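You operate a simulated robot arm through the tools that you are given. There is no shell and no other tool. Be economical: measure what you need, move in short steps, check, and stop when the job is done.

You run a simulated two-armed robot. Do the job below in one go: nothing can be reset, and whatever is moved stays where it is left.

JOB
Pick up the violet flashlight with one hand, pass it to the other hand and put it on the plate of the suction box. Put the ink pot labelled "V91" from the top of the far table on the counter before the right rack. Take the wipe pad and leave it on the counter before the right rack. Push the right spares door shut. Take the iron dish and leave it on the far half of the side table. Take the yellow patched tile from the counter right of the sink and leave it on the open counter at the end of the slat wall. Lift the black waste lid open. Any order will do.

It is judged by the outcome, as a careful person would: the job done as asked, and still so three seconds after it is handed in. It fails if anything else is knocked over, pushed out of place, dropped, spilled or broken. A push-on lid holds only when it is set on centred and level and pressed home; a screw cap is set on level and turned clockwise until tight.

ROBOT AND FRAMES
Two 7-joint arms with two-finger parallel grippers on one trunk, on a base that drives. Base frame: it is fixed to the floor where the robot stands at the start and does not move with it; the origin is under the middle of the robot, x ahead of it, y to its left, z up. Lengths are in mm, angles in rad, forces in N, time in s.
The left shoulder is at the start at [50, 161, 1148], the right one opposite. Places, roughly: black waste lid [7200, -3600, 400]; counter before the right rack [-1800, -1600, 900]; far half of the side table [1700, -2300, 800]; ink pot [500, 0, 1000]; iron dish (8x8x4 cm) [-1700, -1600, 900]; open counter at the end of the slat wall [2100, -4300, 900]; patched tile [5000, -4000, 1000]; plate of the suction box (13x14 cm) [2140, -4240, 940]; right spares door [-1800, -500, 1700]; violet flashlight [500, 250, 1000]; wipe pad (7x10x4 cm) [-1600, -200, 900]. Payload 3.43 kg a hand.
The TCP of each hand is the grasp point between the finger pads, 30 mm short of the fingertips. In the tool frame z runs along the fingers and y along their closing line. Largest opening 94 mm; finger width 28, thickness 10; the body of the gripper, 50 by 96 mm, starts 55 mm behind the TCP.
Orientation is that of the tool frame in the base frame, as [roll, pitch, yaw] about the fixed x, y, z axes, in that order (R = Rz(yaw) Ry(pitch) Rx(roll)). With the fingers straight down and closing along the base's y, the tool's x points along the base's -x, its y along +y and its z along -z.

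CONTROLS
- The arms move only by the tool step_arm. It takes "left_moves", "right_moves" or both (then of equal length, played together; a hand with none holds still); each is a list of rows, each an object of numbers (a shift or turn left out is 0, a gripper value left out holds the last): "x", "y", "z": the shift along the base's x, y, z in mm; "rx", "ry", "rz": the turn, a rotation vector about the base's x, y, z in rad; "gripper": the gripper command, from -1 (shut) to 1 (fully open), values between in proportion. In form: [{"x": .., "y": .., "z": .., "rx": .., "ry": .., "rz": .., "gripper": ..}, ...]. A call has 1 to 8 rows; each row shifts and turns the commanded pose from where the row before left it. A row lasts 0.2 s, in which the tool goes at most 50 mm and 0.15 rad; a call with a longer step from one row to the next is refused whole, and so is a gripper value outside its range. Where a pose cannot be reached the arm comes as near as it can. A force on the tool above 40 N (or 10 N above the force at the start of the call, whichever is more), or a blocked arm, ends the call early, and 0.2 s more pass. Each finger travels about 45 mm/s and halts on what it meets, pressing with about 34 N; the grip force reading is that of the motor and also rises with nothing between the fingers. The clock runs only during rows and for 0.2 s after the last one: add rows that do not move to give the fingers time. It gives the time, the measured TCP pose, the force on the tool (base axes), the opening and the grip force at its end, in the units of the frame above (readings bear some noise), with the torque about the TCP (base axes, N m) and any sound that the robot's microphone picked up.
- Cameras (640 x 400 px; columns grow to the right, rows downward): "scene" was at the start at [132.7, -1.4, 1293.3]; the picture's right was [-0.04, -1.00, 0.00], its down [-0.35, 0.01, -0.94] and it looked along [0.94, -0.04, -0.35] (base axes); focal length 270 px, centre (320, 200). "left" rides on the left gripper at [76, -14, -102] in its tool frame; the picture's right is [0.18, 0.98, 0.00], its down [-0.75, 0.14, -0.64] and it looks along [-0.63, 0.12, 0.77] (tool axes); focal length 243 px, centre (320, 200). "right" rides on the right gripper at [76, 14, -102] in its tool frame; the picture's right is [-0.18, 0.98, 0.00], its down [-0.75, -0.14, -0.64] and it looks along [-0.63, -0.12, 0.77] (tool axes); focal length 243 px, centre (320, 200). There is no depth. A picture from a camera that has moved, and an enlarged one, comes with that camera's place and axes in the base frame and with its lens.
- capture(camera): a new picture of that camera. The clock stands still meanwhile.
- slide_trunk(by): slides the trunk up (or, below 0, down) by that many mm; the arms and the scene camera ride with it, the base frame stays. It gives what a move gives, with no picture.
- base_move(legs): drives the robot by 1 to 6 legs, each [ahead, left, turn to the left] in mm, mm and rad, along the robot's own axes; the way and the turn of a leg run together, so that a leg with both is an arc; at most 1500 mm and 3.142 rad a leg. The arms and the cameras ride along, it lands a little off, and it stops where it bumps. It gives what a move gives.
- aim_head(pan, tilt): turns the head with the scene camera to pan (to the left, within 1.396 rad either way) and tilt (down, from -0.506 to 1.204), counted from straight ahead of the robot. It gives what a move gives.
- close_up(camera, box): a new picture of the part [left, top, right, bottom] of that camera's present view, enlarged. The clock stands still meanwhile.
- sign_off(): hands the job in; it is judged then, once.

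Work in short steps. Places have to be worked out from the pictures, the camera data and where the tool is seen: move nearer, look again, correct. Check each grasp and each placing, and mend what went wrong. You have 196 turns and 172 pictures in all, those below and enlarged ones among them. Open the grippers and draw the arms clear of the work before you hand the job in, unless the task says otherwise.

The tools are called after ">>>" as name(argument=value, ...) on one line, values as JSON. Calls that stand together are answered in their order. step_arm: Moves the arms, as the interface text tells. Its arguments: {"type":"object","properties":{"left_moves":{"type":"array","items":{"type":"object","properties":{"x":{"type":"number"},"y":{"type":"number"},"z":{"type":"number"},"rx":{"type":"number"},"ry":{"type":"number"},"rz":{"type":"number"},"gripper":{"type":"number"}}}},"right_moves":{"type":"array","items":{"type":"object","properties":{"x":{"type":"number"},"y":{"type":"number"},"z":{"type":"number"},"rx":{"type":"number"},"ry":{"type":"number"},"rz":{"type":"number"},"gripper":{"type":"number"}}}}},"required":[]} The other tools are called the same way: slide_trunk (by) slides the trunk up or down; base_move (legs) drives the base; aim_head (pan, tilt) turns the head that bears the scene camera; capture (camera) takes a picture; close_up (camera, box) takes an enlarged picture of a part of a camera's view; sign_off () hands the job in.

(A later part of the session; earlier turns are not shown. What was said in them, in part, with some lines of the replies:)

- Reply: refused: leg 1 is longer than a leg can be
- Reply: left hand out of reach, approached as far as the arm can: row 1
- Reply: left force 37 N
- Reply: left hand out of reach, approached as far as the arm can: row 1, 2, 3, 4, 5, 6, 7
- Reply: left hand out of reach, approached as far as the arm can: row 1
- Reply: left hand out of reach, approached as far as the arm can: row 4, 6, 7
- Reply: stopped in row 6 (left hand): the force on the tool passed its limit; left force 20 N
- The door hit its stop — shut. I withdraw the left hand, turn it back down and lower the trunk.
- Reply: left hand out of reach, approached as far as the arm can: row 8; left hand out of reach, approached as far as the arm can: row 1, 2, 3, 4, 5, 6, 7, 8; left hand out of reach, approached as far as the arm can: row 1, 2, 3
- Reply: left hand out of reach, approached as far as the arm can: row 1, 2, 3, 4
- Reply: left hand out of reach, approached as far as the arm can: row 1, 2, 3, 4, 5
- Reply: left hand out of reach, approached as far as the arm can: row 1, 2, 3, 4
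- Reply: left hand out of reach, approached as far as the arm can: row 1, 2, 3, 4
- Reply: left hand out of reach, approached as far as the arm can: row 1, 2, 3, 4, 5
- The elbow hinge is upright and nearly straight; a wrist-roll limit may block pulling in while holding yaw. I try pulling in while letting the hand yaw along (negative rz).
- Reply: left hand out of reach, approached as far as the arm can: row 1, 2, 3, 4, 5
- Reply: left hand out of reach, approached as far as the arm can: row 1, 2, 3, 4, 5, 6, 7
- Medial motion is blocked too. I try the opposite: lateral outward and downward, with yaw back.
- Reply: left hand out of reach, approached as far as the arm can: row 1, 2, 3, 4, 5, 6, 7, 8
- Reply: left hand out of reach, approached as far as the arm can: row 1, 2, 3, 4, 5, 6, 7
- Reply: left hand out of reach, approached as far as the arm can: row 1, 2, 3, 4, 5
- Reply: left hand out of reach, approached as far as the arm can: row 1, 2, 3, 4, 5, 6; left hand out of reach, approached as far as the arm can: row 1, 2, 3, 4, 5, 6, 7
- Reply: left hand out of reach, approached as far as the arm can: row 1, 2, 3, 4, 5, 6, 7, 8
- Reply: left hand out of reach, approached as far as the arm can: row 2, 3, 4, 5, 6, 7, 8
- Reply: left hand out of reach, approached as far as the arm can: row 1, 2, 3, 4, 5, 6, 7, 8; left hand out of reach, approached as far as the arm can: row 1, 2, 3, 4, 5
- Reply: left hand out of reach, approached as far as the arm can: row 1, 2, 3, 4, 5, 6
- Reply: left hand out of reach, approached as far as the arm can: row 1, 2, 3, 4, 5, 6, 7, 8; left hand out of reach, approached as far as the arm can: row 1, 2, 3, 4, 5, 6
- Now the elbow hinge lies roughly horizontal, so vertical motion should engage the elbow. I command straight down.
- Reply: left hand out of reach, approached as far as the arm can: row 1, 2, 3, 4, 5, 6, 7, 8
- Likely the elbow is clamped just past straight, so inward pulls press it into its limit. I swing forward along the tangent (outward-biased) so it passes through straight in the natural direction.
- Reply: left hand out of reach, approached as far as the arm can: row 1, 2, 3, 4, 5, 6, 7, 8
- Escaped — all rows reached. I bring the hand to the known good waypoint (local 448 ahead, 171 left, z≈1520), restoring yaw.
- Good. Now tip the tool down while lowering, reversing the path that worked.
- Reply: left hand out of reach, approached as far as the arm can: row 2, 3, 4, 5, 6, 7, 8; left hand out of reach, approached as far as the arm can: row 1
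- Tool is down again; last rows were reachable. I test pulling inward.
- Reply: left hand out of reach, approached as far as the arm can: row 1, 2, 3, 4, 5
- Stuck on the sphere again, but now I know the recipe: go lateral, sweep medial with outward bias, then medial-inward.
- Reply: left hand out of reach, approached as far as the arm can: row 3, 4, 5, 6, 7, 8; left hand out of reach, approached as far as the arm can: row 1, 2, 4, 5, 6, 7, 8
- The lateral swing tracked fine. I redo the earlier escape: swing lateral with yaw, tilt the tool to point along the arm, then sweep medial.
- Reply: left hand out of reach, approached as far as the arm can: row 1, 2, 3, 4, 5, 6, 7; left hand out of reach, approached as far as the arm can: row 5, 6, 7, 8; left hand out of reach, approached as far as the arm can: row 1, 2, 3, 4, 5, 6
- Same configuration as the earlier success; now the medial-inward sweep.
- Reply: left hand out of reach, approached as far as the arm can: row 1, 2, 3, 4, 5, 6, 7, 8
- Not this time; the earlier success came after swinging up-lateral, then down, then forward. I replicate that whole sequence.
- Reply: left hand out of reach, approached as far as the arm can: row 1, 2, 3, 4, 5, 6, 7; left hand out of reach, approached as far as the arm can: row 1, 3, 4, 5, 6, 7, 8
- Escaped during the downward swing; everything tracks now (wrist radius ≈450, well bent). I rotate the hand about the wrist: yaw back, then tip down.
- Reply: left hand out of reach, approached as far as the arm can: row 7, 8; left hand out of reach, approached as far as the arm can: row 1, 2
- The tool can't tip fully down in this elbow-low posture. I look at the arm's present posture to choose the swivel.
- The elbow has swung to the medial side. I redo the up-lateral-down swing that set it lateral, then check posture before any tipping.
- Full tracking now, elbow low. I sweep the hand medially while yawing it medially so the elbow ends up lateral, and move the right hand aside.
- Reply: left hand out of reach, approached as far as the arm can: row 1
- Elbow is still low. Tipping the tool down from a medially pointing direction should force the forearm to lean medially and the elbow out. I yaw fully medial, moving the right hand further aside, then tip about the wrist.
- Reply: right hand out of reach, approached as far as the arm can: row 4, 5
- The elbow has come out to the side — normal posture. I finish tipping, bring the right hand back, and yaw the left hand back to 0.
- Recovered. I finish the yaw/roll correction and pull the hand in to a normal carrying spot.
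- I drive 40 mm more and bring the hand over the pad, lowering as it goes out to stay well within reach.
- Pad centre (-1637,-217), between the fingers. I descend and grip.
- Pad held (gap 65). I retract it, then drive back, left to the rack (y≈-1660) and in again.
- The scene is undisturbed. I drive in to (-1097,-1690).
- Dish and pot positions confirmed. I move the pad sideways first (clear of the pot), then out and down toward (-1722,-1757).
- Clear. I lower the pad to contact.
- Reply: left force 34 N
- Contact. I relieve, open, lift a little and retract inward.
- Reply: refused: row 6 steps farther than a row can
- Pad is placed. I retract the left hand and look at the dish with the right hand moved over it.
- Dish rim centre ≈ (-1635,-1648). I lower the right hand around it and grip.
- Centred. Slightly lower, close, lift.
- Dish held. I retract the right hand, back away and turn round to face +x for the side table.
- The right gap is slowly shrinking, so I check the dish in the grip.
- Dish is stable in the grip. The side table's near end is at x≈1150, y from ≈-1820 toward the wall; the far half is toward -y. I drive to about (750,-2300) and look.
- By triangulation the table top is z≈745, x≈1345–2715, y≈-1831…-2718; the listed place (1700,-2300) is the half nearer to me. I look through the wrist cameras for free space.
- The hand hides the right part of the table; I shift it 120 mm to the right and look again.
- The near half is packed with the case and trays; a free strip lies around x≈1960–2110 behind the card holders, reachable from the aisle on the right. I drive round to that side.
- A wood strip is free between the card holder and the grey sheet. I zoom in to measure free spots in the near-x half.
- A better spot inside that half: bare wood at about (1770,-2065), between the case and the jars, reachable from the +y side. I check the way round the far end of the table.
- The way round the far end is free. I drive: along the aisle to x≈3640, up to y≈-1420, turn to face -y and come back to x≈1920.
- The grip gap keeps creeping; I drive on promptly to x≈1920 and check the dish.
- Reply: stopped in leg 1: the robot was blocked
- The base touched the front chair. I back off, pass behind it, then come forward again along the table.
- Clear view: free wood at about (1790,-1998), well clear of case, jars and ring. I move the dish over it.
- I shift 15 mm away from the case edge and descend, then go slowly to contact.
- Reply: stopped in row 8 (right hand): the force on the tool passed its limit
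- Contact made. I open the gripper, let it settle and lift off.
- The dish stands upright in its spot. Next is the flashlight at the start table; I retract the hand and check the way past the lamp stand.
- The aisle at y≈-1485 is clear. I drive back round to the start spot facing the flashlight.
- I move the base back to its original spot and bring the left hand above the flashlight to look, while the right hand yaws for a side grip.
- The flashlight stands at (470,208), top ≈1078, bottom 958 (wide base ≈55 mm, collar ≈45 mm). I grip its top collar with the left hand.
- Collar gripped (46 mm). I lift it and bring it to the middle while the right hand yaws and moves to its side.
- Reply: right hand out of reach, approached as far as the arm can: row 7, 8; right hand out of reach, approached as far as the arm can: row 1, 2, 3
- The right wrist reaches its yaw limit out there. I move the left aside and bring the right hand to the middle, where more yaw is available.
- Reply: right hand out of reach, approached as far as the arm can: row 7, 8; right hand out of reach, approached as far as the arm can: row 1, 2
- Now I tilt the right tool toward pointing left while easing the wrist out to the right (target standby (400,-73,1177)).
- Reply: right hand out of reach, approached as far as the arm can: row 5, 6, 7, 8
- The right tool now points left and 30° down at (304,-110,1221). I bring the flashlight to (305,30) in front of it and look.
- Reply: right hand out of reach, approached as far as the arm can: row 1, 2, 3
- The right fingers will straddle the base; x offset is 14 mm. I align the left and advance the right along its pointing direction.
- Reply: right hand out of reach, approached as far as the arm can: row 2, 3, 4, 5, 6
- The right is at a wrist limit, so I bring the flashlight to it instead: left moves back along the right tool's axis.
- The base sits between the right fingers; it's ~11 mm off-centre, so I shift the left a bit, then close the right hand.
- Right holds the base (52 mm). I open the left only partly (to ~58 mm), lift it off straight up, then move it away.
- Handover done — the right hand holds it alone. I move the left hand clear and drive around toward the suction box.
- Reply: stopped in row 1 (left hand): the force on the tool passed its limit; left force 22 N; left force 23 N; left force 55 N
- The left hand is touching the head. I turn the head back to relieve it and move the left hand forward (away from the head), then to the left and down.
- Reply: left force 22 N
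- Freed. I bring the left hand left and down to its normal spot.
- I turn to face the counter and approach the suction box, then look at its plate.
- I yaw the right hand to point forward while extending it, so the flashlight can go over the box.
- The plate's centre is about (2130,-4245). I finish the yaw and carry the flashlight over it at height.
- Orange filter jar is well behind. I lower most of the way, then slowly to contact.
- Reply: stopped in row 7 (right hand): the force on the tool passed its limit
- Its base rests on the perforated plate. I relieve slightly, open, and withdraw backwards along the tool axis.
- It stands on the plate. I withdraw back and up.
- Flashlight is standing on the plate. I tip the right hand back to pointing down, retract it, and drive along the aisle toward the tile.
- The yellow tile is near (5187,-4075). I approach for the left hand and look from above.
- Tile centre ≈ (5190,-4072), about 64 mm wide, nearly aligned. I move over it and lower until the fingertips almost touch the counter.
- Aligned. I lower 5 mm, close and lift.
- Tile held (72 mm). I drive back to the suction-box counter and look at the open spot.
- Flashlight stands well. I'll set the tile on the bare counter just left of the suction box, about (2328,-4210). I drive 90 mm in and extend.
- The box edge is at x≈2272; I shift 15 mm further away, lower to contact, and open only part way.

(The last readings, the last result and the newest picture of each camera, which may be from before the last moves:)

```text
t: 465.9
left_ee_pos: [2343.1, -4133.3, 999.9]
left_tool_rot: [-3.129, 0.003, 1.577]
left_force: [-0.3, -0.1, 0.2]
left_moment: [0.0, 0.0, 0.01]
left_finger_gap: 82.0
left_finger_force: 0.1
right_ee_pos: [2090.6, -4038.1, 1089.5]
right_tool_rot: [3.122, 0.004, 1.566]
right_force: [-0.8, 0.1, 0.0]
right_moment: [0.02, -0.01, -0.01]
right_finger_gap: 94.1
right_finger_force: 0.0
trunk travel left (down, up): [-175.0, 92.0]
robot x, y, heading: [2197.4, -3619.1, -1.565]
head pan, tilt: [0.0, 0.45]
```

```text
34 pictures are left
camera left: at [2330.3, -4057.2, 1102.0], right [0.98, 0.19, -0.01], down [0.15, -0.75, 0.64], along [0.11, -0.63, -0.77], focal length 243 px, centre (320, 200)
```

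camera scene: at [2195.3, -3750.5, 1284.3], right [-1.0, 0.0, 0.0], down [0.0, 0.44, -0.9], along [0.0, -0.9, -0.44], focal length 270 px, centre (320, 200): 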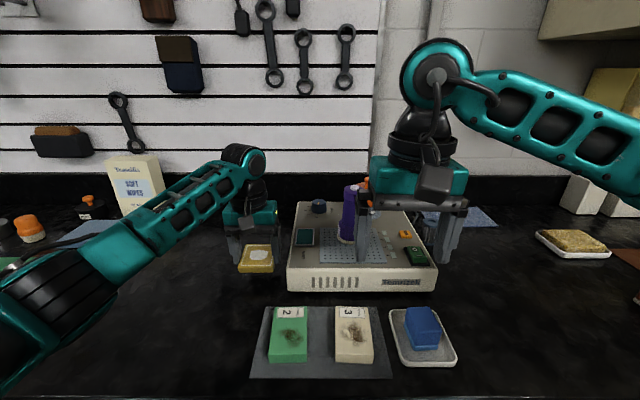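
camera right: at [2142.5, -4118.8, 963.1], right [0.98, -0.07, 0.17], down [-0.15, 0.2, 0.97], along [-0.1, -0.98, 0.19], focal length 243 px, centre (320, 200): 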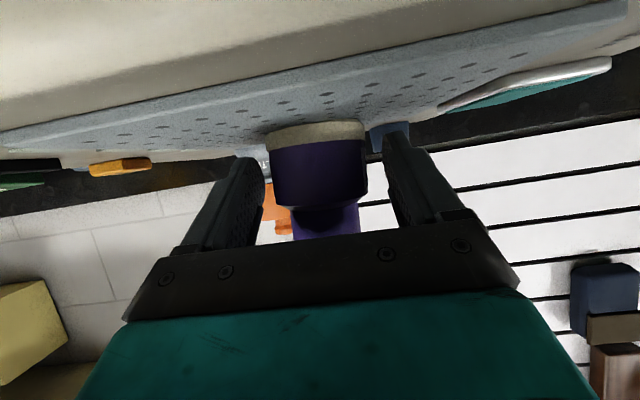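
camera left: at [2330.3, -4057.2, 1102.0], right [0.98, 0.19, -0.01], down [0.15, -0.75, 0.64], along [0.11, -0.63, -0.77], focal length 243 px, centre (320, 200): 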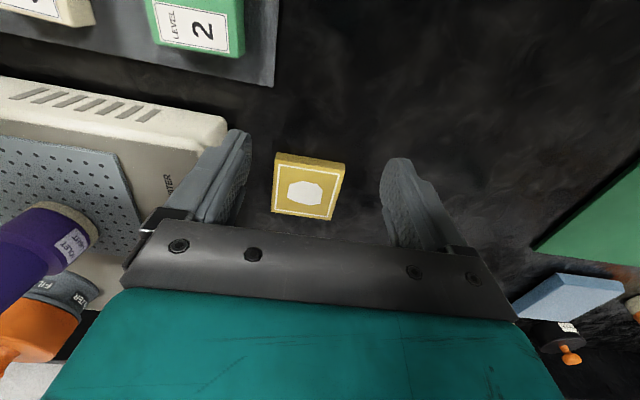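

Tile is flat on the counter. I retract and drive to the waste bin (green bin seen near (7370,-3600)).

>>> step_arm(left_moves=[{"y": 40, "z": 20, "gripper": 1}, {"y": 40, "z": 20}, {"y": 40, "z": 20, "x": -5}, {"y": 30, "z": 20, "x": -5}, {}])

>>> base_move(legs=[[-370, 0, 0], [0, 1450, 0], [0, 1450, 0], [0, 1200, 0], [0, 0, 1.565]])

>>> aim_head(pan=-0.2, tilt=0.5)

>>> capture(camera="scene")

```text
t: 467.1
left_ee_pos: [2333.2, -3983.0, 1079.7]
left_tool_rot: [-3.129, 0.0, 1.576]
left_force: [-0.8, -0.1, -0.4]
left_moment: [0.01, 0.0, -0.02]
left_finger_gap: 94.1
left_finger_force: 0.1
right_ee_pos: [2091.6, -4038.3, 1089.5]
right_tool_rot: [3.123, 0.001, 1.568]
right_force: [-0.3, -0.2, 0.9]
right_moment: [-0.01, -0.01, -0.01]
right_finger_gap: 94.1
right_finger_force: 0.1
trunk travel left (down, up): [-175.0, 92.0]
robot x, y, heading: [2193.3, -3618.6, -1.571]
head pan, tilt: [0.0, 0.45]
```

```text
t: 492.5
left_ee_pos: [6648.3, -3102.4, 1080.4]
left_tool_rot: [-3.127, 0.002, -3.142]
left_force: [0.6, -0.3, 0.4]
left_moment: [0.01, 0.02, 0.0]
left_finger_gap: 94.1
left_finger_force: 0.0
right_ee_pos: [6702.7, -3345.3, 1089.7]
right_tool_rot: [3.122, 0.003, 3.132]
right_force: [0.2, -0.8, -0.3]
right_moment: [-0.02, -0.01, -0.01]
right_finger_gap: 93.9
right_finger_force: 0.0
trunk travel left (down, up): [-175.0, 92.0]
robot x, y, heading: [6284.1, -3237.4, -0.006]
head pan, tilt: [0.0, 0.45]
```

```text
t: 493.3
left_ee_pos: [6649.0, -3103.3, 1079.1]
left_tool_rot: [-3.128, 0.003, 3.141]
left_force: [-0.5, -0.4, 0.5]
left_moment: [0.02, -0.01, 0.02]
left_finger_gap: 93.9
left_finger_force: 0.1
right_ee_pos: [6700.8, -3345.3, 1090.5]
right_tool_rot: [3.121, 0.003, 3.133]
right_force: [0.1, -0.3, -0.7]
right_moment: [0.03, 0.0, 0.02]
right_finger_gap: 94.2
right_finger_force: 0.1
trunk travel left (down, up): [-175.0, 92.0]
robot x, y, heading: [6283.6, -3237.9, -0.0]
head pan, tilt: [-0.201, 0.499]
```

```text
33 pictures are left
camera scene: at [6413.2, -3255.0, 1279.9], right [-0.2, -0.98, 0.0], down [-0.47, 0.1, -0.88], along [0.86, -0.18, -0.48], focal length 270 px, centre (320, 200)
```

scene: 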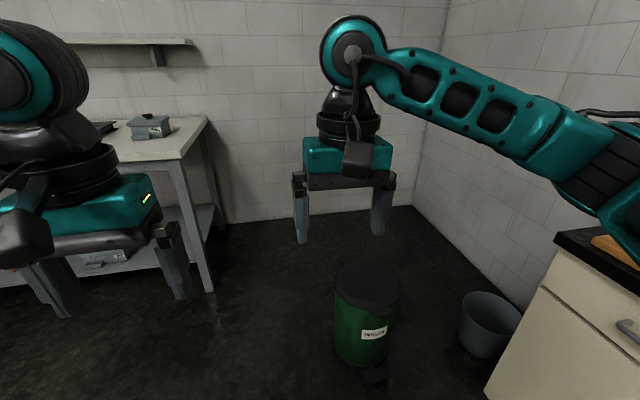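

The green bin with black lid is at about (7194,-3622, z≈400), label and pedal facing me, so the hinge is at the back. I zoom in.

>>> close_up(camera="scene", box=[300, 240, 440, 390])

```text
2.67 times, centred on (370, 315) of scene
camera zoom: at [6413.2, -3255.0, 1279.9], right [-0.2, -0.98, 0.0], down [-0.47, 0.1, -0.88], along [0.86, -0.18, -0.48], focal length 719 px, centre (187, -107)
```

zoom: 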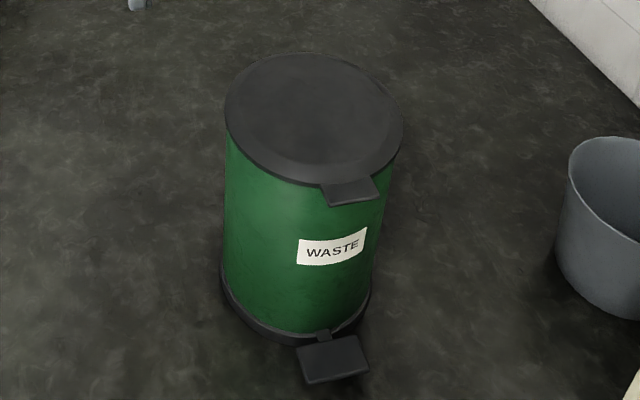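

The lid has a front tab (≈(7045,-3627)), hinge at the back. I position the robot left-front of it, lower the trunk, and tilt the right hand 40° below horizontal to lift the tab from beneath.

>>> base_move(legs=[[200, -213, 0]])

>>> slide_trunk(by=-170)

>>> step_arm(right_moves=[{"ry": -0.145, "z": -30, "y": -8, "gripper": -0.35}, {"ry": -0.145, "z": -30, "y": -10}, {"ry": -0.145, "z": -35, "y": -10}, {"ry": -0.145, "z": -35, "y": -10}, {"ry": -0.145, "z": -35, "y": -10}, {"ry": -0.148, "z": -35, "y": -10}, {"z": -40, "y": -10}, {}])

>>> capture(camera="right")

>>> capture(camera="scene")

```text
t: 495.3
left_ee_pos: [6848.0, -3315.1, 1079.7]
left_tool_rot: [-3.13, 0.001, 3.139]
left_force: [0.8, -0.1, 0.1]
left_moment: [0.0, 0.0, 0.01]
left_finger_gap: 94.0
left_finger_force: 0.0
right_ee_pos: [6902.1, -3559.2, 1089.9]
right_tool_rot: [3.123, 0.003, 3.131]
right_force: [-0.3, -0.4, 0.2]
right_moment: [0.01, 0.02, -0.02]
right_finger_gap: 93.9
right_finger_force: 0.1
trunk travel left (down, up): [-175.0, 92.0]
robot x, y, heading: [6485.2, -3453.0, -0.001]
head pan, tilt: [-0.201, 0.499]
```

```text
t: 497.2
left_ee_pos: [6847.9, -3315.6, 909.8]
left_tool_rot: [-3.129, 0.0, 3.141]
left_force: [0.5, -0.3, 0.1]
left_moment: [0.02, 0.01, 0.04]
left_finger_gap: 93.9
left_finger_force: 0.0
right_ee_pos: [6901.2, -3558.5, 919.4]
right_tool_rot: [3.121, 0.003, 3.132]
right_force: [-0.3, 0.4, 0.7]
right_moment: [-0.01, -0.01, 0.01]
right_finger_gap: 93.8
right_finger_force: 0.0
trunk travel left (down, up): [-5.0, 262.0]
robot x, y, heading: [6482.2, -3451.5, -0.005]
head pan, tilt: [-0.201, 0.499]
```

```text
t: 499.0
left_ee_pos: [6848.1, -3315.7, 909.0]
left_tool_rot: [-3.129, 0.001, 3.139]
left_force: [0.7, 0.5, -0.6]
left_moment: [-0.02, 0.01, 0.04]
left_finger_gap: 94.0
left_finger_force: 0.0
right_ee_pos: [6903.1, -3614.4, 730.9]
right_tool_rot: [3.113, 0.827, 3.128]
right_force: [-0.2, -0.5, -0.1]
right_moment: [0.01, 0.01, -0.04]
right_finger_gap: 30.4
right_finger_force: 0.1
right hand out of reach, approached as far as the arm can: row 6, 7
trunk travel left (down, up): [-5.0, 262.0]
robot x, y, heading: [6484.5, -3449.7, -0.005]
head pan, tilt: [-0.201, 0.499]
```

```text
31 pictures are left
camera right: at [6774.9, -3599.7, 745.6], right [0.12, 0.98, 0.15], down [0.04, -0.16, 0.99], along [0.99, -0.11, -0.06], focal length 243 px, centre (320, 200)
```

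right: 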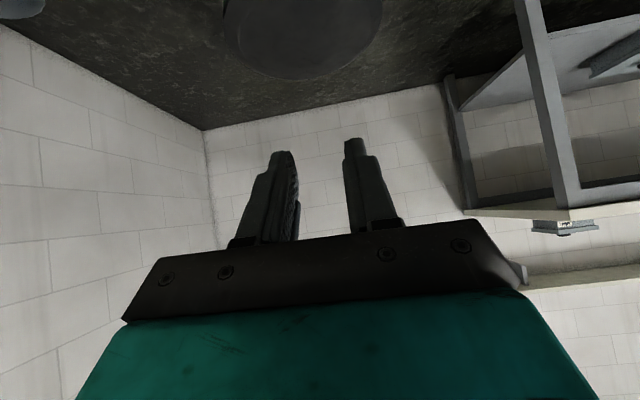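

```text
30 pictures are left
camera scene: at [6612.5, -3468.2, 1109.9], right [-0.2, -0.98, 0.0], down [-0.47, 0.1, -0.88], along [0.86, -0.18, -0.48], focal length 270 px, centre (320, 200)
```

scene: 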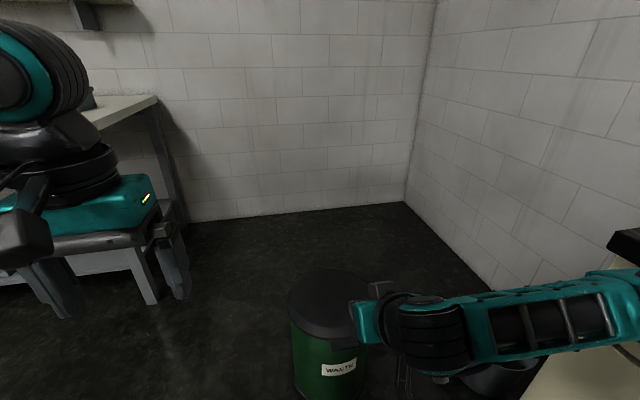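

Too folded there; I move forward and down together.

>>> step_arm(right_moves=[{"x": 15, "z": -15}, {"x": 20, "z": -30}, {"x": 20, "z": -35}, {"x": 10, "z": -40}, {"z": -40}, {"z": -30, "ry": -0.05}, {}])

>>> capture(camera="right")

>>> capture(camera="scene")

```text
t: 500.6
left_ee_pos: [6849.1, -3315.6, 909.2]
left_tool_rot: [-3.129, 0.002, -3.141]
left_force: [-0.3, 0.8, 0.2]
left_moment: [-0.02, -0.01, -0.02]
left_finger_gap: 94.1
left_finger_force: 0.0
right_ee_pos: [6902.0, -3612.7, 732.8]
right_tool_rot: [3.115, 0.826, 3.129]
right_force: [0.2, -0.7, -0.2]
right_moment: [-0.02, 0.01, 0.0]
right_finger_gap: 30.6
right_finger_force: 0.0
right hand out of reach, approached as far as the arm can: row 1, 2, 3, 4, 5, 6
trunk travel left (down, up): [-5.0, 262.0]
robot x, y, heading: [6483.3, -3451.8, 0.001]
head pan, tilt: [-0.201, 0.499]
```

```text
29 pictures are left
camera right: at [6775.0, -3599.6, 745.8], right [0.12, 0.98, 0.15], down [0.04, -0.16, 0.99], along [0.99, -0.11, -0.06], focal length 243 px, centre (320, 200)
```

right: 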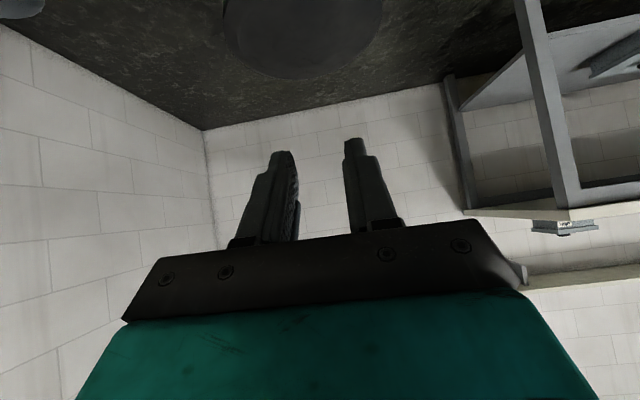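

```text
28 pictures are left
camera scene: at [6612.5, -3468.2, 1109.9], right [-0.2, -0.98, 0.0], down [-0.47, 0.1, -0.88], along [0.86, -0.18, -0.48], focal length 270 px, centre (320, 200)
```

scene: 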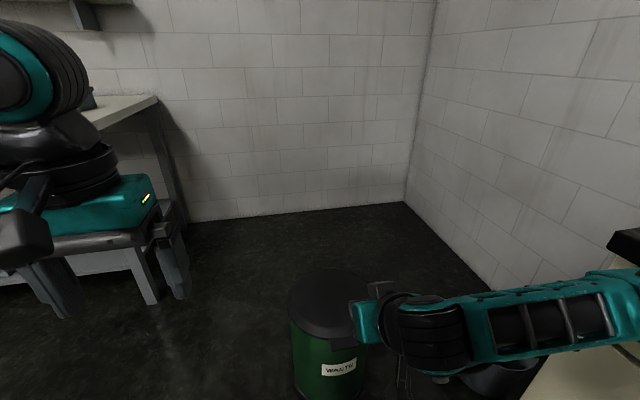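

It's jammed at a fold limit; I reverse the last motion to get back.

>>> step_arm(right_moves=[{"ry": 0.1, "z": 20}, {"ry": 0.145, "z": 35}, {"ry": 0.145, "z": 35}, {"ry": 0.145, "z": 30}, {}])

```text
t: 501.8
left_ee_pos: [6849.0, -3315.5, 909.2]
left_tool_rot: [-3.128, 0.001, -3.141]
left_force: [-0.3, 0.5, 1.1]
left_moment: [-0.02, 0.01, 0.01]
left_finger_gap: 94.1
left_finger_force: 0.0
right_ee_pos: [6900.6, -3612.4, 852.9]
right_tool_rot: [3.121, 0.289, 3.133]
right_force: [0.4, 0.5, 0.0]
right_moment: [-0.03, 0.03, -0.03]
right_finger_gap: 30.6
right_finger_force: 0.0
trunk travel left (down, up): [-5.0, 262.0]
robot x, y, heading: [6482.3, -3452.5, -0.005]
head pan, tilt: [-0.201, 0.499]
```

Freed. I take a path with the wrist farther out: forward-down first, then tilt.

>>> step_arm(right_moves=[{"x": 15, "z": -45}, {"x": 15, "z": -45}, {"x": 15, "z": -45}, {"x": 15, "z": -45}, {"x": 15, "z": -45}, {"ry": -0.145, "z": -20}, {"ry": -0.145, "z": -20}, {"ry": -0.145, "z": -20}])

>>> step_arm(right_moves=[{"ry": -0.145, "z": -20}, {"z": -20}, {}])

>>> capture(camera="right")

>>> aim_head(pan=-0.35, tilt=0.8)

>>> capture(camera="scene")

```text
t: 503.6
left_ee_pos: [6847.0, -3316.1, 909.1]
left_tool_rot: [-3.128, 0.002, -3.139]
left_force: [-1.0, 0.3, 1.0]
left_moment: [0.01, -0.03, 0.0]
left_finger_gap: 93.9
left_finger_force: 0.1
right_ee_pos: [6976.6, -3612.4, 572.9]
right_tool_rot: [3.115, 0.68, 3.13]
right_force: [0.9, 0.7, 0.6]
right_moment: [0.01, -0.02, -0.03]
right_finger_gap: 30.6
right_finger_force: 0.2
right hand out of reach, approached as far as the arm can: row 8
trunk travel left (down, up): [-5.0, 262.0]
robot x, y, heading: [6484.0, -3449.9, -0.004]
head pan, tilt: [-0.201, 0.499]
```

```text
t: 504.4
left_ee_pos: [6848.0, -3315.3, 909.3]
left_tool_rot: [-3.128, 0.002, 3.141]
left_force: [0.5, -0.2, -0.3]
left_moment: [-0.02, -0.03, 0.0]
left_finger_gap: 93.8
left_finger_force: 0.1
right_ee_pos: [6975.3, -3611.7, 554.6]
right_tool_rot: [3.118, 0.679, 3.132]
right_force: [-0.4, 0.0, 0.7]
right_moment: [0.0, 0.0, 0.03]
right_finger_gap: 30.5
right_finger_force: 0.1
right hand out of reach, approached as far as the arm can: row 1
trunk travel left (down, up): [-5.0, 262.0]
robot x, y, heading: [6482.5, -3452.5, -0.001]
head pan, tilt: [-0.201, 0.499]
```

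```text
27 pictures are left
camera right: at [6852.4, -3598.8, 587.6], right [0.14, 0.98, 0.13], down [0.18, -0.16, 0.97], along [0.97, -0.11, -0.2], focal length 243 px, centre (320, 200)
```

right: 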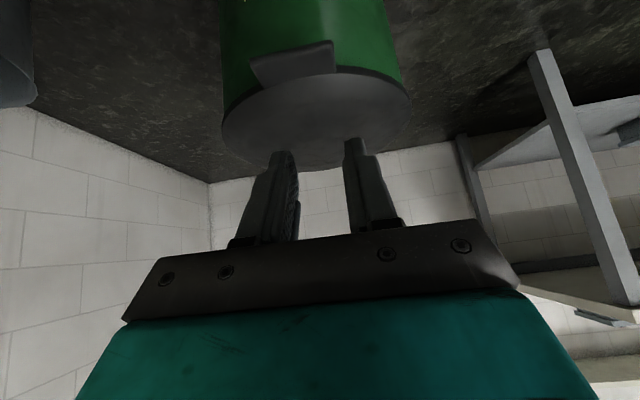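

```text
t: 505.2
left_ee_pos: [6847.6, -3315.5, 908.8]
left_tool_rot: [-3.128, 0.003, 3.141]
left_force: [0.2, 0.4, -0.2]
left_moment: [-0.03, 0.02, -0.03]
left_finger_gap: 94.1
left_finger_force: 0.1
right_ee_pos: [6975.9, -3612.5, 556.3]
right_tool_rot: [3.118, 0.676, 3.132]
right_force: [-0.4, -0.1, -0.6]
right_moment: [-0.02, -0.02, 0.02]
right_finger_gap: 30.5
right_finger_force: 0.0
trunk travel left (down, up): [-5.0, 262.0]
robot x, y, heading: [6481.3, -3449.2, -0.003]
head pan, tilt: [-0.351, 0.799]
```

```text
26 pictures are left
camera scene: at [6599.1, -3477.7, 1084.0], right [-0.35, -0.94, 0.0], down [-0.67, 0.25, -0.7], along [0.65, -0.24, -0.72], focal length 270 px, centre (320, 200)
```

scene: 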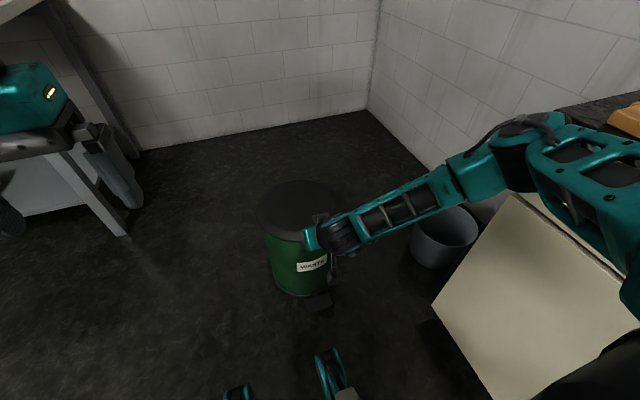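

Tilt is limited, but I can instead grasp the tab across its width (≈75–85 mm) from above. Tab centre triangulates to (7059,-3630,400). I drive 110 mm ahead and set the right hand above it, fingers open.

>>> base_move(legs=[[110, 0, 0]])

>>> step_arm(right_moves=[{"ry": 0.145, "x": -10, "y": -6, "gripper": 1}, {"ry": 0.145, "x": -10, "y": -6, "z": -10}, {"ry": 0.145, "x": -10, "y": -6, "z": -15}, {"z": -15}, {}, {}])

>>> capture(camera="right")

```text
t: 506.4
left_ee_pos: [6959.6, -3315.8, 908.8]
left_tool_rot: [-3.128, 0.004, -3.141]
left_force: [0.2, 0.0, -0.4]
left_moment: [0.01, -0.01, 0.05]
left_finger_gap: 93.9
left_finger_force: 0.1
right_ee_pos: [7087.3, -3612.7, 555.7]
right_tool_rot: [3.118, 0.677, 3.132]
right_force: [0.3, -0.2, -0.7]
right_moment: [0.0, -0.05, 0.03]
right_finger_gap: 30.5
right_finger_force: 0.0
trunk travel left (down, up): [-5.0, 262.0]
robot x, y, heading: [6595.4, -3454.1, 0.001]
head pan, tilt: [-0.351, 0.799]
```

```text
t: 507.8
left_ee_pos: [6958.9, -3315.0, 909.1]
left_tool_rot: [-3.128, 0.001, -3.14]
left_force: [0.4, 0.2, -1.0]
left_moment: [0.01, -0.03, 0.0]
left_finger_gap: 94.1
left_finger_force: 0.0
right_ee_pos: [7057.3, -3631.7, 515.0]
right_tool_rot: [3.12, 0.243, 3.134]
right_force: [-0.2, -0.3, 0.6]
right_moment: [0.04, 0.0, 0.0]
right_finger_gap: 94.1
right_finger_force: 0.1
trunk travel left (down, up): [-5.0, 262.0]
robot x, y, heading: [6593.7, -3451.7, -0.002]
head pan, tilt: [-0.351, 0.799]
```

```text
25 pictures are left
camera right: at [6958.5, -3617.1, 596.5], right [0.18, 0.98, 0.06], down [0.58, -0.16, 0.8], along [0.8, -0.11, -0.59], focal length 243 px, centre (320, 200)
```

right: 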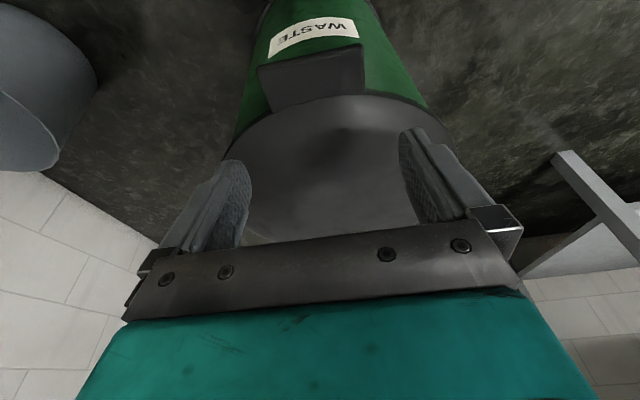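

The tab spans x 7041–7079, y≈-3629±41, tapering slightly. I lower the fingers to straddle it and check before closing.

>>> step_arm(right_moves=[{"x": -4, "y": 2, "z": -40}, {"z": -35}, {"z": -12}, {"z": -6}, {}])

>>> capture(camera="right")

```text
t: 509.0
left_ee_pos: [6958.6, -3315.6, 909.6]
left_tool_rot: [-3.128, 0.0, -3.141]
left_force: [-0.3, 0.2, -0.4]
left_moment: [-0.01, 0.02, 0.01]
left_finger_gap: 93.8
left_finger_force: 0.0
right_ee_pos: [7052.7, -3627.7, 421.2]
right_tool_rot: [3.12, 0.243, 3.135]
right_force: [-0.1, -0.7, -0.3]
right_moment: [-0.02, -0.05, 0.0]
right_finger_gap: 94.0
right_finger_force: 0.1
trunk travel left (down, up): [-5.0, 262.0]
robot x, y, heading: [6594.8, -3450.7, -0.001]
head pan, tilt: [-0.351, 0.799]
```

```text
24 pictures are left
camera right: at [6954.2, -3614.7, 503.4], right [0.18, 0.98, 0.06], down [0.58, -0.16, 0.8], along [0.8, -0.11, -0.59], focal length 243 px, centre (320, 200)
```

right: 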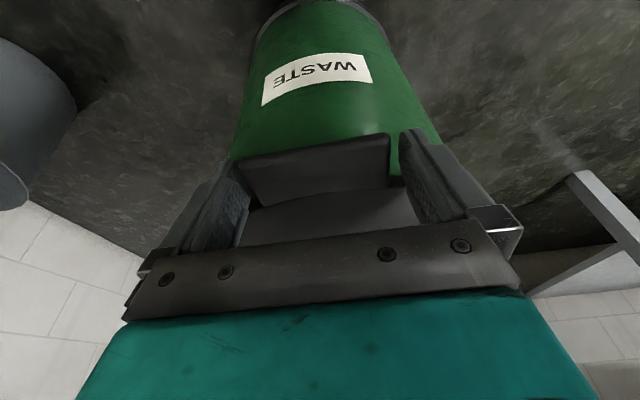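

The tab lies between the fingers. I close and check the gap.

>>> step_arm(right_moves=[{"y": -1, "z": -2}, {"gripper": -1}, {}, {}, {}])

```text
t: 510.2
left_ee_pos: [6958.9, -3316.5, 909.1]
left_tool_rot: [-3.126, 0.005, -3.14]
left_force: [0.4, -0.5, -0.1]
left_moment: [0.0, -0.04, -0.03]
left_finger_gap: 94.1
left_finger_force: 0.2
right_ee_pos: [7053.8, -3631.6, 420.1]
right_tool_rot: [3.122, 0.246, 3.135]
right_force: [-1.9, -3.7, 7.4]
right_moment: [-0.2, 0.24, 0.2]
right_finger_gap: 81.3
right_finger_force: 44.9
trunk travel left (down, up): [-5.0, 262.0]
robot x, y, heading: [6596.2, -3452.3, -0.003]
head pan, tilt: [-0.351, 0.799]
```

Gripped (81 mm). I lift along the hinge arc.

>>> step_arm(right_moves=[{"x": 1, "z": 15}, {"x": 1, "z": 15}, {"x": 2, "z": 15}, {"x": 3, "z": 15}, {"x": 4, "z": 15}, {"x": 5, "z": 15}, {"x": 6, "z": 15}, {"x": 7, "z": 15}])

>>> capture(camera="right")

```text
t: 512.0
left_ee_pos: [6958.0, -3315.6, 909.5]
left_tool_rot: [-3.131, 0.004, 3.141]
left_force: [0.5, 0.3, -0.7]
left_moment: [-0.05, -0.02, -0.02]
left_finger_gap: 93.9
left_finger_force: 0.0
right_ee_pos: [7073.8, -3629.1, 534.7]
right_tool_rot: [3.124, 0.223, 3.131]
right_force: [-6.9, 0.0, 5.9]
right_moment: [-0.54, -1.0, -0.29]
right_finger_gap: 79.9
right_finger_force: 45.1
trunk travel left (down, up): [-5.0, 262.0]
robot x, y, heading: [6594.8, -3453.2, -0.006]
head pan, tilt: [-0.351, 0.799]
stopped in row 8 (right hand): the force on the tool passed its limit (the readings are from after the stop); the commanded pose is now the measured one
```

```text
23 pictures are left
camera right: at [6976.0, -3615.1, 618.6], right [0.19, 0.98, 0.06], down [0.59, -0.16, 0.79], along [0.78, -0.11, -0.61], focal length 243 px, centre (320, 200)
```

right: 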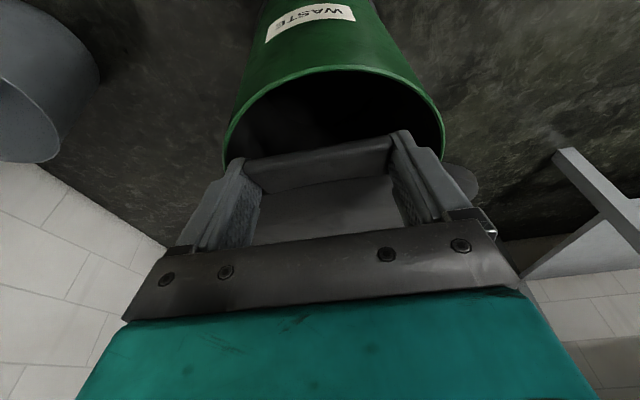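

The lid is rising well. I continue with more forward motion, in small steps.

>>> step_arm(right_moves=[{"x": 5}, {"x": 8, "z": 12}, {"x": 8, "z": 12}, {"x": 9, "z": 12}, {"x": 10, "z": 12}, {"x": 11, "z": 12}, {"x": 12, "z": 12}, {}])

```text
t: 512.7
left_ee_pos: [6957.0, -3315.2, 909.0]
left_tool_rot: [-3.129, 0.004, 3.139]
left_force: [0.2, 0.9, -0.2]
left_moment: [0.04, 0.01, 0.01]
left_finger_gap: 93.8
left_finger_force: 0.2
right_ee_pos: [7075.6, -3629.7, 540.2]
right_tool_rot: [3.126, 0.197, 3.131]
right_force: [-6.2, -1.7, 5.6]
right_moment: [-0.21, -1.05, -0.04]
right_finger_gap: 79.8
right_finger_force: 44.5
trunk travel left (down, up): [-5.0, 262.0]
robot x, y, heading: [6588.8, -3451.7, -0.006]
head pan, tilt: [-0.351, 0.799]
stopped in row 3 (right hand): the force on the tool passed its limit (the readings are from after the stop); the commanded pose is now the measured one
```

Residual force −x says I'm pushing too far forward; the true arc needs less. I relieve in x and go up mostly vertically, letting the tool rotate slightly with the lid.

>>> step_arm(right_moves=[{"x": -5, "ry": 0.03}, {"z": 10, "x": 1, "ry": 0.03}, {"z": 10, "x": 2, "ry": 0.03}, {"z": 10, "x": 3, "ry": 0.03}, {"z": 10, "x": 3, "ry": 0.03}, {"z": 10, "x": 4, "ry": 0.03}, {"z": 10, "x": 4, "ry": 0.03}, {"z": 10, "x": 5, "ry": 0.03}])

```text
t: 513.3
left_ee_pos: [6958.6, -3315.6, 908.3]
left_tool_rot: [-3.129, 0.002, 3.141]
left_force: [-0.1, -0.9, -0.6]
left_moment: [0.0, 0.0, 0.02]
left_finger_gap: 94.1
left_finger_force: 0.0
right_ee_pos: [7080.7, -3629.5, 549.1]
right_tool_rot: [3.125, 0.155, 3.132]
right_force: [11.4, 2.5, -11.1]
right_moment: [-0.06, 0.94, -0.02]
right_finger_gap: 79.7
right_finger_force: 44.6
trunk travel left (down, up): [-5.0, 262.0]
robot x, y, heading: [6594.1, -3452.2, -0.001]
head pan, tilt: [-0.351, 0.799]
stopped in row 3 (right hand): the force on the tool passed its limit (the readings are from after the stop); the commanded pose is now the measured one
```

The tangent matches the arc (R≈269, θ≈0.5); the forces come from pad friction torque. I continue with the tool co-rotating exactly with the lid.

>>> step_arm(right_moves=[{"x": 4}, {"x": 5, "z": 8, "ry": 0.035}, {"x": 5, "z": 8, "ry": 0.035}, {"x": 5, "z": 8, "ry": 0.035}, {"x": 6, "z": 8, "ry": 0.035}, {"x": 6, "z": 8, "ry": 0.035}, {"x": 6, "z": 7, "ry": 0.035}, {"x": 6, "z": 7, "ry": 0.035}])

```text
t: 515.1
left_ee_pos: [6955.4, -3316.3, 911.3]
left_tool_rot: [-3.127, 0.006, -3.142]
left_force: [0.3, 1.1, 0.0]
left_moment: [-0.03, 0.02, -0.01]
left_finger_gap: 94.2
left_finger_force: 0.1
right_ee_pos: [7119.5, -3628.9, 606.2]
right_tool_rot: [3.128, -0.088, 3.132]
right_force: [-28.1, -3.5, 26.8]
right_moment: [-0.2, -0.84, 0.25]
right_finger_gap: 79.8
right_finger_force: 45.1
trunk travel left (down, up): [-5.0, 262.0]
robot x, y, heading: [6590.4, -3450.3, -0.003]
head pan, tilt: [-0.351, 0.799]
```

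Forces point radially: the true radius is larger (≈338, hinge further back). I correct outward and follow that arc without more tool rotation.

>>> step_arm(right_moves=[{"x": -5, "z": 6}, {"x": 6, "z": 10}, {"x": 6, "z": 10}, {"x": 7, "z": 10}, {"x": 7, "z": 9}, {"x": 7, "z": 9}, {"x": 7, "z": 9}, {"x": 8, "z": 9}])

>>> capture(camera="scene")

```text
t: 516.9
left_ee_pos: [6960.6, -3316.2, 908.1]
left_tool_rot: [-3.129, -0.001, -3.142]
left_force: [0.2, 0.6, 0.4]
left_moment: [0.03, 0.02, 0.02]
left_finger_gap: 93.9
left_finger_force: 0.1
right_ee_pos: [7166.6, -3629.3, 672.4]
right_tool_rot: [3.127, -0.094, 3.131]
right_force: [19.7, 3.3, -31.8]
right_moment: [-0.41, 0.2, -0.15]
right_finger_gap: 79.7
right_finger_force: 45.2
trunk travel left (down, up): [-5.0, 262.0]
robot x, y, heading: [6601.6, -3452.2, -0.0]
head pan, tilt: [-0.351, 0.799]
```

```text
22 pictures are left
camera scene: at [6713.0, -3478.6, 1083.3], right [-0.35, -0.94, 0.0], down [-0.68, 0.25, -0.69], along [0.65, -0.24, -0.72], focal length 270 px, centre (320, 200)
```

scene: 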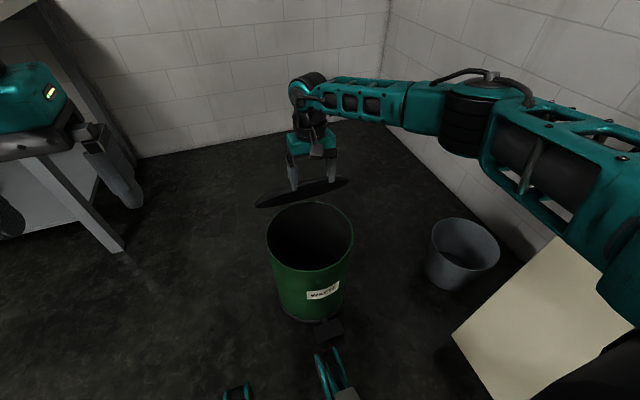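

The lid is about 47° open and hinged. I correct slightly inward and go on, tilting the tool forward to keep within reach.

>>> step_arm(right_moves=[{"x": 3, "z": -4}, {"x": 7, "z": 8, "ry": -0.06}, {"x": 7, "z": 8, "ry": -0.06}, {"x": 8, "z": 7, "ry": -0.06}, {"x": 8, "z": 7, "ry": -0.06}, {"x": 8, "z": 6, "ry": -0.06}, {"x": 8, "z": 6, "ry": -0.06}, {"x": 9, "z": 6, "ry": -0.06}])

```text
t: 518.7
left_ee_pos: [6959.4, -3315.5, 908.5]
left_tool_rot: [-3.13, 0.0, -3.141]
left_force: [0.2, -0.5, 0.0]
left_moment: [0.02, 0.0, 0.0]
left_finger_gap: 94.1
left_finger_force: 0.1
right_ee_pos: [7222.3, -3629.5, 717.1]
right_tool_rot: [3.125, 0.325, 3.131]
right_force: [4.1, 0.7, -22.0]
right_moment: [-0.46, 1.3, -0.06]
right_finger_gap: 79.7
right_finger_force: 44.9
trunk travel left (down, up): [-5.0, 262.0]
robot x, y, heading: [6591.3, -3451.1, -0.003]
head pan, tilt: [-0.351, 0.799]
```

60° open. I continue along the arc to about 77°.

>>> step_arm(right_moves=[{"z": -3}, {"x": 11, "z": 7, "ry": -0.045}, {"x": 11, "z": 6, "ry": -0.045}, {"x": 12, "z": 6, "ry": -0.045}, {"x": 12, "z": 5, "ry": -0.045}, {"x": 13, "z": 4, "ry": -0.045}, {"x": 13, "z": 4, "ry": -0.045}, {"x": 13, "z": 3, "ry": -0.045}])

>>> capture(camera="right")

```text
t: 520.5
left_ee_pos: [6960.5, -3315.3, 908.9]
left_tool_rot: [-3.131, 0.0, -3.14]
left_force: [-0.2, -0.1, 0.2]
left_moment: [-0.01, 0.0, -0.01]
left_finger_gap: 94.2
left_finger_force: 0.1
right_ee_pos: [7308.1, -3629.1, 746.7]
right_tool_rot: [3.121, 0.636, 3.13]
right_force: [-0.5, 3.7, -23.8]
right_moment: [-0.07, 1.43, -0.3]
right_finger_gap: 79.4
right_finger_force: 45.6
trunk travel left (down, up): [-5.0, 262.0]
robot x, y, heading: [6596.0, -3450.3, -0.009]
head pan, tilt: [-0.351, 0.799]
```

```text
21 pictures are left
camera right: at [7185.5, -3615.2, 783.9], right [0.15, 0.98, 0.13], down [0.23, -0.16, 0.96], along [0.96, -0.11, -0.25], focal length 243 px, centre (320, 200)
```

right: 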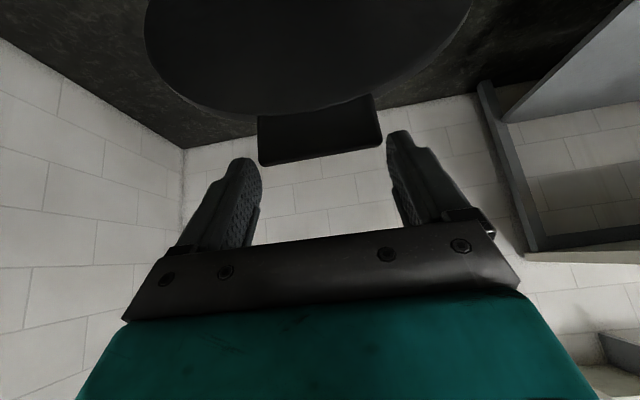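

The lid is at about 77°. I continue: arm to vertical, then a small base drive forward (tangent there) to go past vertical.

>>> step_arm(right_moves=[{"z": -3, "x": 3}, {"x": 13, "z": 2}, {"x": 13, "z": 1}, {"x": 13, "z": 1}, {"x": 13}, {"x": 10, "z": -1}, {}])

>>> base_move(legs=[[35, 0, 0]])

```text
t: 522.1
left_ee_pos: [6957.9, -3316.2, 909.5]
left_tool_rot: [-3.13, 0.002, 3.141]
left_force: [0.1, -0.3, -0.2]
left_moment: [0.0, -0.03, 0.02]
left_finger_gap: 94.1
left_finger_force: 0.1
right_ee_pos: [7349.8, -3630.4, 752.6]
right_tool_rot: [3.119, 0.647, 3.129]
right_force: [-0.6, 0.2, -0.5]
right_moment: [0.02, 0.02, -0.03]
right_finger_gap: 0.1
right_finger_force: 33.0
right hand out of reach, approached as far as the arm can: row 5, 6
trunk travel left (down, up): [-5.0, 262.0]
robot x, y, heading: [6595.7, -3451.4, -0.004]
head pan, tilt: [-0.351, 0.799]
```

```text
t: 523.0
left_ee_pos: [6993.1, -3315.2, 908.6]
left_tool_rot: [-3.128, 0.001, 3.141]
left_force: [0.3, 0.3, -0.1]
left_moment: [0.01, 0.04, 0.0]
left_finger_gap: 94.1
left_finger_force: 0.1
right_ee_pos: [7384.7, -3630.2, 752.9]
right_tool_rot: [3.12, 0.647, 3.13]
right_force: [0.7, 0.0, 0.7]
right_moment: [-0.03, 0.0, -0.01]
right_finger_gap: 0.0
right_finger_force: 33.2
trunk travel left (down, up): [-5.0, 262.0]
robot x, y, heading: [6632.6, -3448.4, -0.001]
head pan, tilt: [-0.351, 0.799]
```

The tab slipped out of the fingers. I look at the lid.

>>> capture(camera="scene")

>>> capture(camera="right")

```text
20 pictures are left
camera scene: at [6744.5, -3478.1, 1083.9], right [-0.35, -0.94, 0.0], down [-0.67, 0.25, -0.7], along [0.65, -0.24, -0.72], focal length 270 px, centre (320, 200)
```

scene: 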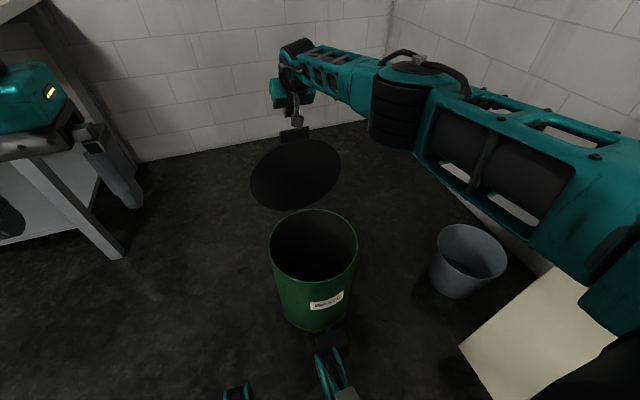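

```text
19 pictures are left
camera right: at [7261.8, -3615.2, 789.3], right [0.15, 0.98, 0.13], down [0.22, -0.16, 0.96], along [0.97, -0.11, -0.23], focal length 243 px, centre (320, 200)
```

right: 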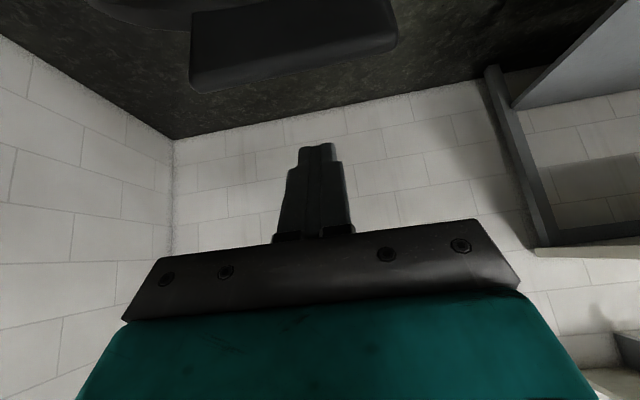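

The lid stays up at about 82° by itself. To be safe I bring the closed fingers to its near side and push it gently further back.

>>> step_arm(right_moves=[{"z": 20}, {"x": -30}, {"x": -35}, {"x": -35}, {"z": -35}, {"z": -35}, {}])

>>> capture(camera="right")

```text
t: 524.6
left_ee_pos: [6993.7, -3315.2, 908.6]
left_tool_rot: [-3.129, 0.001, -3.14]
left_force: [0.6, 0.7, 0.3]
left_moment: [-0.01, -0.02, -0.02]
left_finger_gap: 94.1
left_finger_force: 0.1
right_ee_pos: [7283.0, -3629.4, 702.4]
right_tool_rot: [3.118, 0.647, 3.127]
right_force: [0.3, -0.2, 0.6]
right_moment: [0.0, -0.02, -0.01]
right_finger_gap: 0.0
right_finger_force: 33.0
trunk travel left (down, up): [-5.0, 262.0]
robot x, y, heading: [6634.0, -3449.0, -0.001]
head pan, tilt: [-0.351, 0.799]
```

```text
18 pictures are left
camera right: at [7160.9, -3614.9, 739.0], right [0.15, 0.98, 0.13], down [0.22, -0.16, 0.96], along [0.97, -0.11, -0.23], focal length 243 px, centre (320, 200)
```

right: 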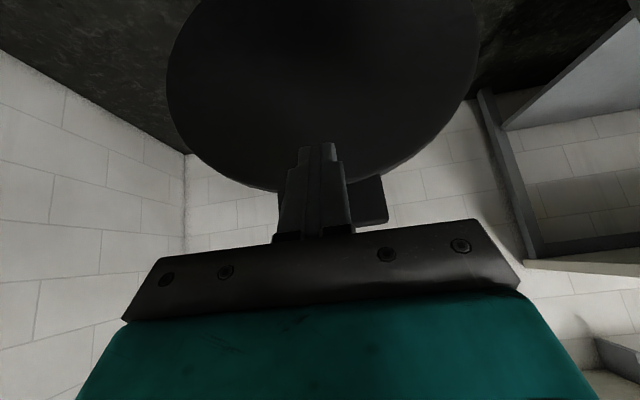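

The fingers are on its near side, lid still up. I push forward gently.

>>> step_arm(right_moves=[{"x": 20}, {"x": 20}, {"x": 15}, {"x": 12}, {"x": 12}, {"x": 10}, {"x": 10}, {}])

>>> capture(camera="scene")

```text
t: 525.7
left_ee_pos: [6990.7, -3316.2, 911.2]
left_tool_rot: [-3.13, 0.009, 3.14]
left_force: [0.5, 0.4, 0.0]
left_moment: [0.0, 0.03, 0.02]
left_finger_gap: 93.8
left_finger_force: 0.1
right_ee_pos: [7354.9, -3629.1, 702.5]
right_tool_rot: [3.122, 0.63, 3.127]
right_force: [-26.8, -1.2, 16.3]
right_moment: [-0.19, -0.07, 0.1]
right_finger_gap: 0.1
right_finger_force: 33.2
trunk travel left (down, up): [-5.0, 262.0]
robot x, y, heading: [6627.7, -3450.9, -0.008]
head pan, tilt: [-0.351, 0.799]
stopped in row 5 (right hand): the force on the tool passed its limit (the readings are from after the stop); the commanded pose is now the measured one
```

```text
17 pictures are left
camera scene: at [6740.4, -3478.1, 1084.7], right [-0.35, -0.94, 0.0], down [-0.67, 0.25, -0.7], along [0.66, -0.24, -0.71], focal length 270 px, centre (320, 200)
```

scene: 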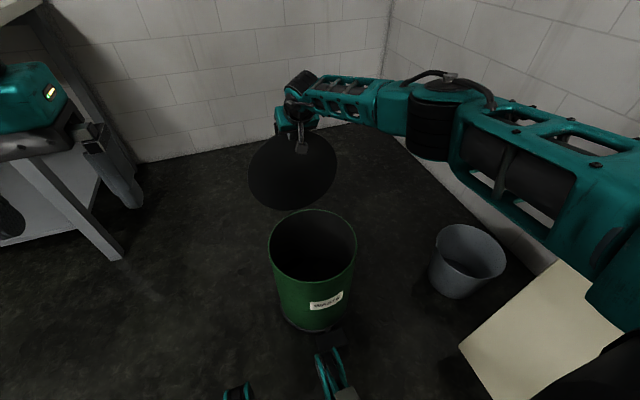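

The lid has reached its stop. I withdraw the hand and check that it stays open.

>>> step_arm(right_moves=[{"x": -25}, {"x": -35}, {"x": -40, "z": 10}, {"x": -40, "z": 20}, {"z": 40}, {"z": 40}, {}])

>>> base_move(legs=[[-200, 0, 0]])

>>> capture(camera="scene")

```text
t: 527.3
left_ee_pos: [6994.2, -3316.6, 909.9]
left_tool_rot: [-3.13, 0.002, 3.138]
left_force: [0.0, -0.7, 0.2]
left_moment: [-0.04, -0.01, -0.02]
left_finger_gap: 94.0
left_finger_force: 0.0
right_ee_pos: [7215.4, -3631.1, 810.0]
right_tool_rot: [3.122, 0.63, 3.128]
right_force: [-0.4, 0.1, -0.1]
right_moment: [-0.01, 0.01, -0.01]
right_finger_gap: 0.0
right_finger_force: 32.9
trunk travel left (down, up): [-5.0, 262.0]
robot x, y, heading: [6627.9, -3452.9, -0.005]
head pan, tilt: [-0.351, 0.799]
```

```text
t: 528.9
left_ee_pos: [6792.7, -3315.2, 909.0]
left_tool_rot: [-3.128, 0.002, 3.141]
left_force: [1.0, -0.1, 0.5]
left_moment: [-0.02, 0.0, 0.03]
left_finger_gap: 94.1
left_finger_force: 0.0
right_ee_pos: [7015.1, -3630.9, 811.3]
right_tool_rot: [3.123, 0.628, 3.127]
right_force: [-0.1, 0.4, 0.5]
right_moment: [0.01, -0.04, -0.02]
right_finger_gap: 0.0
right_finger_force: 33.0
trunk travel left (down, up): [-5.0, 262.0]
robot x, y, heading: [6429.8, -3451.9, -0.008]
head pan, tilt: [-0.351, 0.799]
```

```text
16 pictures are left
camera scene: at [6543.8, -3477.5, 1084.0], right [-0.35, -0.94, 0.0], down [-0.67, 0.25, -0.7], along [0.65, -0.24, -0.72], focal length 270 px, centre (320, 200)
```

scene: 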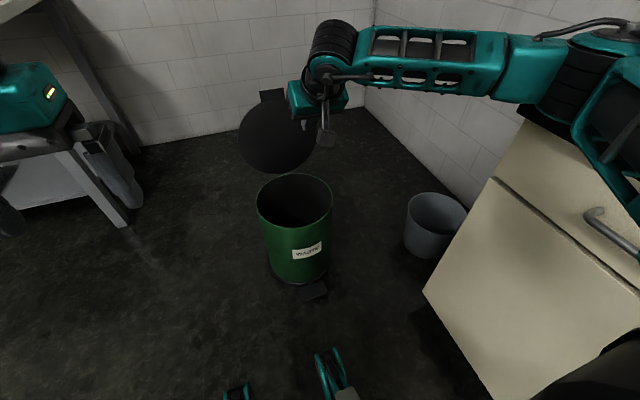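

The lid stays open. I open the right gripper, tuck the hand, and take a last look at the lid after a few seconds.

>>> step_arm(right_moves=[{"gripper": 1, "ry": 0.1, "z": 15}, {"ry": 0.12, "z": 15}, {"ry": 0.12, "z": 15}, {"ry": 0.12, "z": 10}, {"ry": 0.12}, {}, {}, {}])

>>> base_move(legs=[[-200, 0, 0]])

>>> capture(camera="scene")

```text
t: 530.7
left_ee_pos: [6792.5, -3315.6, 908.5]
left_tool_rot: [-3.129, 0.002, 3.139]
left_force: [1.0, -0.1, -0.3]
left_moment: [0.02, -0.01, 0.01]
left_finger_gap: 93.9
left_finger_force: 0.0
right_ee_pos: [7015.9, -3629.6, 864.2]
right_tool_rot: [3.129, 0.049, 3.13]
right_force: [-0.9, 0.0, 0.1]
right_moment: [0.01, 0.04, -0.01]
right_finger_gap: 94.1
right_finger_force: 0.0
trunk travel left (down, up): [-5.0, 262.0]
robot x, y, heading: [6424.5, -3455.1, -0.002]
head pan, tilt: [-0.351, 0.799]
```

```text
t: 532.4
left_ee_pos: [6592.2, -3314.2, 909.9]
left_tool_rot: [-3.129, 0.002, 3.14]
left_force: [0.2, 0.0, -0.8]
left_moment: [0.01, -0.01, 0.02]
left_finger_gap: 93.8
left_finger_force: 0.1
right_ee_pos: [6814.4, -3629.4, 865.3]
right_tool_rot: [3.13, 0.049, 3.128]
right_force: [0.2, 0.0, -1.0]
right_moment: [-0.01, 0.02, 0.03]
right_finger_gap: 93.9
right_finger_force: 0.1
trunk travel left (down, up): [-5.0, 262.0]
robot x, y, heading: [6226.4, -3452.3, -0.005]
head pan, tilt: [-0.351, 0.799]
```

```text
15 pictures are left
camera scene: at [6342.5, -3476.8, 1084.0], right [-0.35, -0.94, 0.0], down [-0.67, 0.25, -0.7], along [0.65, -0.24, -0.72], focal length 270 px, centre (320, 200)
```

scene: 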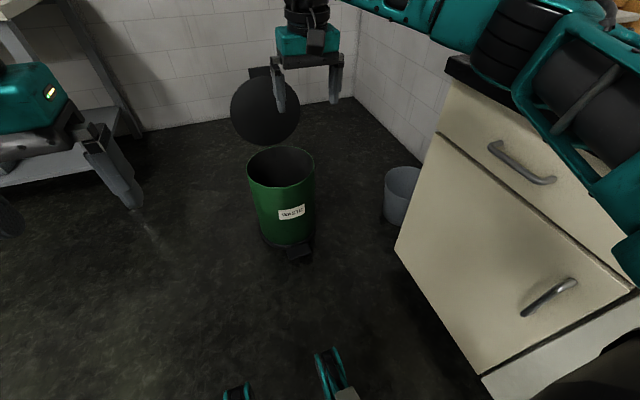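

The lid remains open, both grippers are open and clear of the work, and all seven parts are done; I hand the job in.

>>> sign_off()

```text
The job is handed in.
```

I did all seven parts of the job and handed it in; no result came back, so treat these as my own checks from pictures and force readings.

- **Flashlight:** picked up with the left hand, passed to the right in the air, and standing upright on the suction box plate.
- **Ink pot V91:** upright on the bare counter before the right rack.
- **Wipe pad:** before the right rack, but on the yellow mat lying there, not on bare counter.
- **Right spares door:** slid shut against its stop.
- **Iron dish:** upright on the side table at about (1805, -1998). I took "far half" as the half around the listed spot (1700, -2300), which is the end with x below about 2030. That reading is my judgement.
- **Yellow patched tile:** flat on the bare counter just left of the suction box, at about (2342, -4209), roughly 240 mm from the listed spot. The box itself fills the listed spot.
- **Black waste lid:** open against its stop and stayed open for several seconds after I let go.

The base bumped a chair beside the side table once while driving. I saw nothing fall over, but I did not check whether the chair had shifted. After leaving the rack, the side table and the suction-box counter I did not go back for a last look at them.
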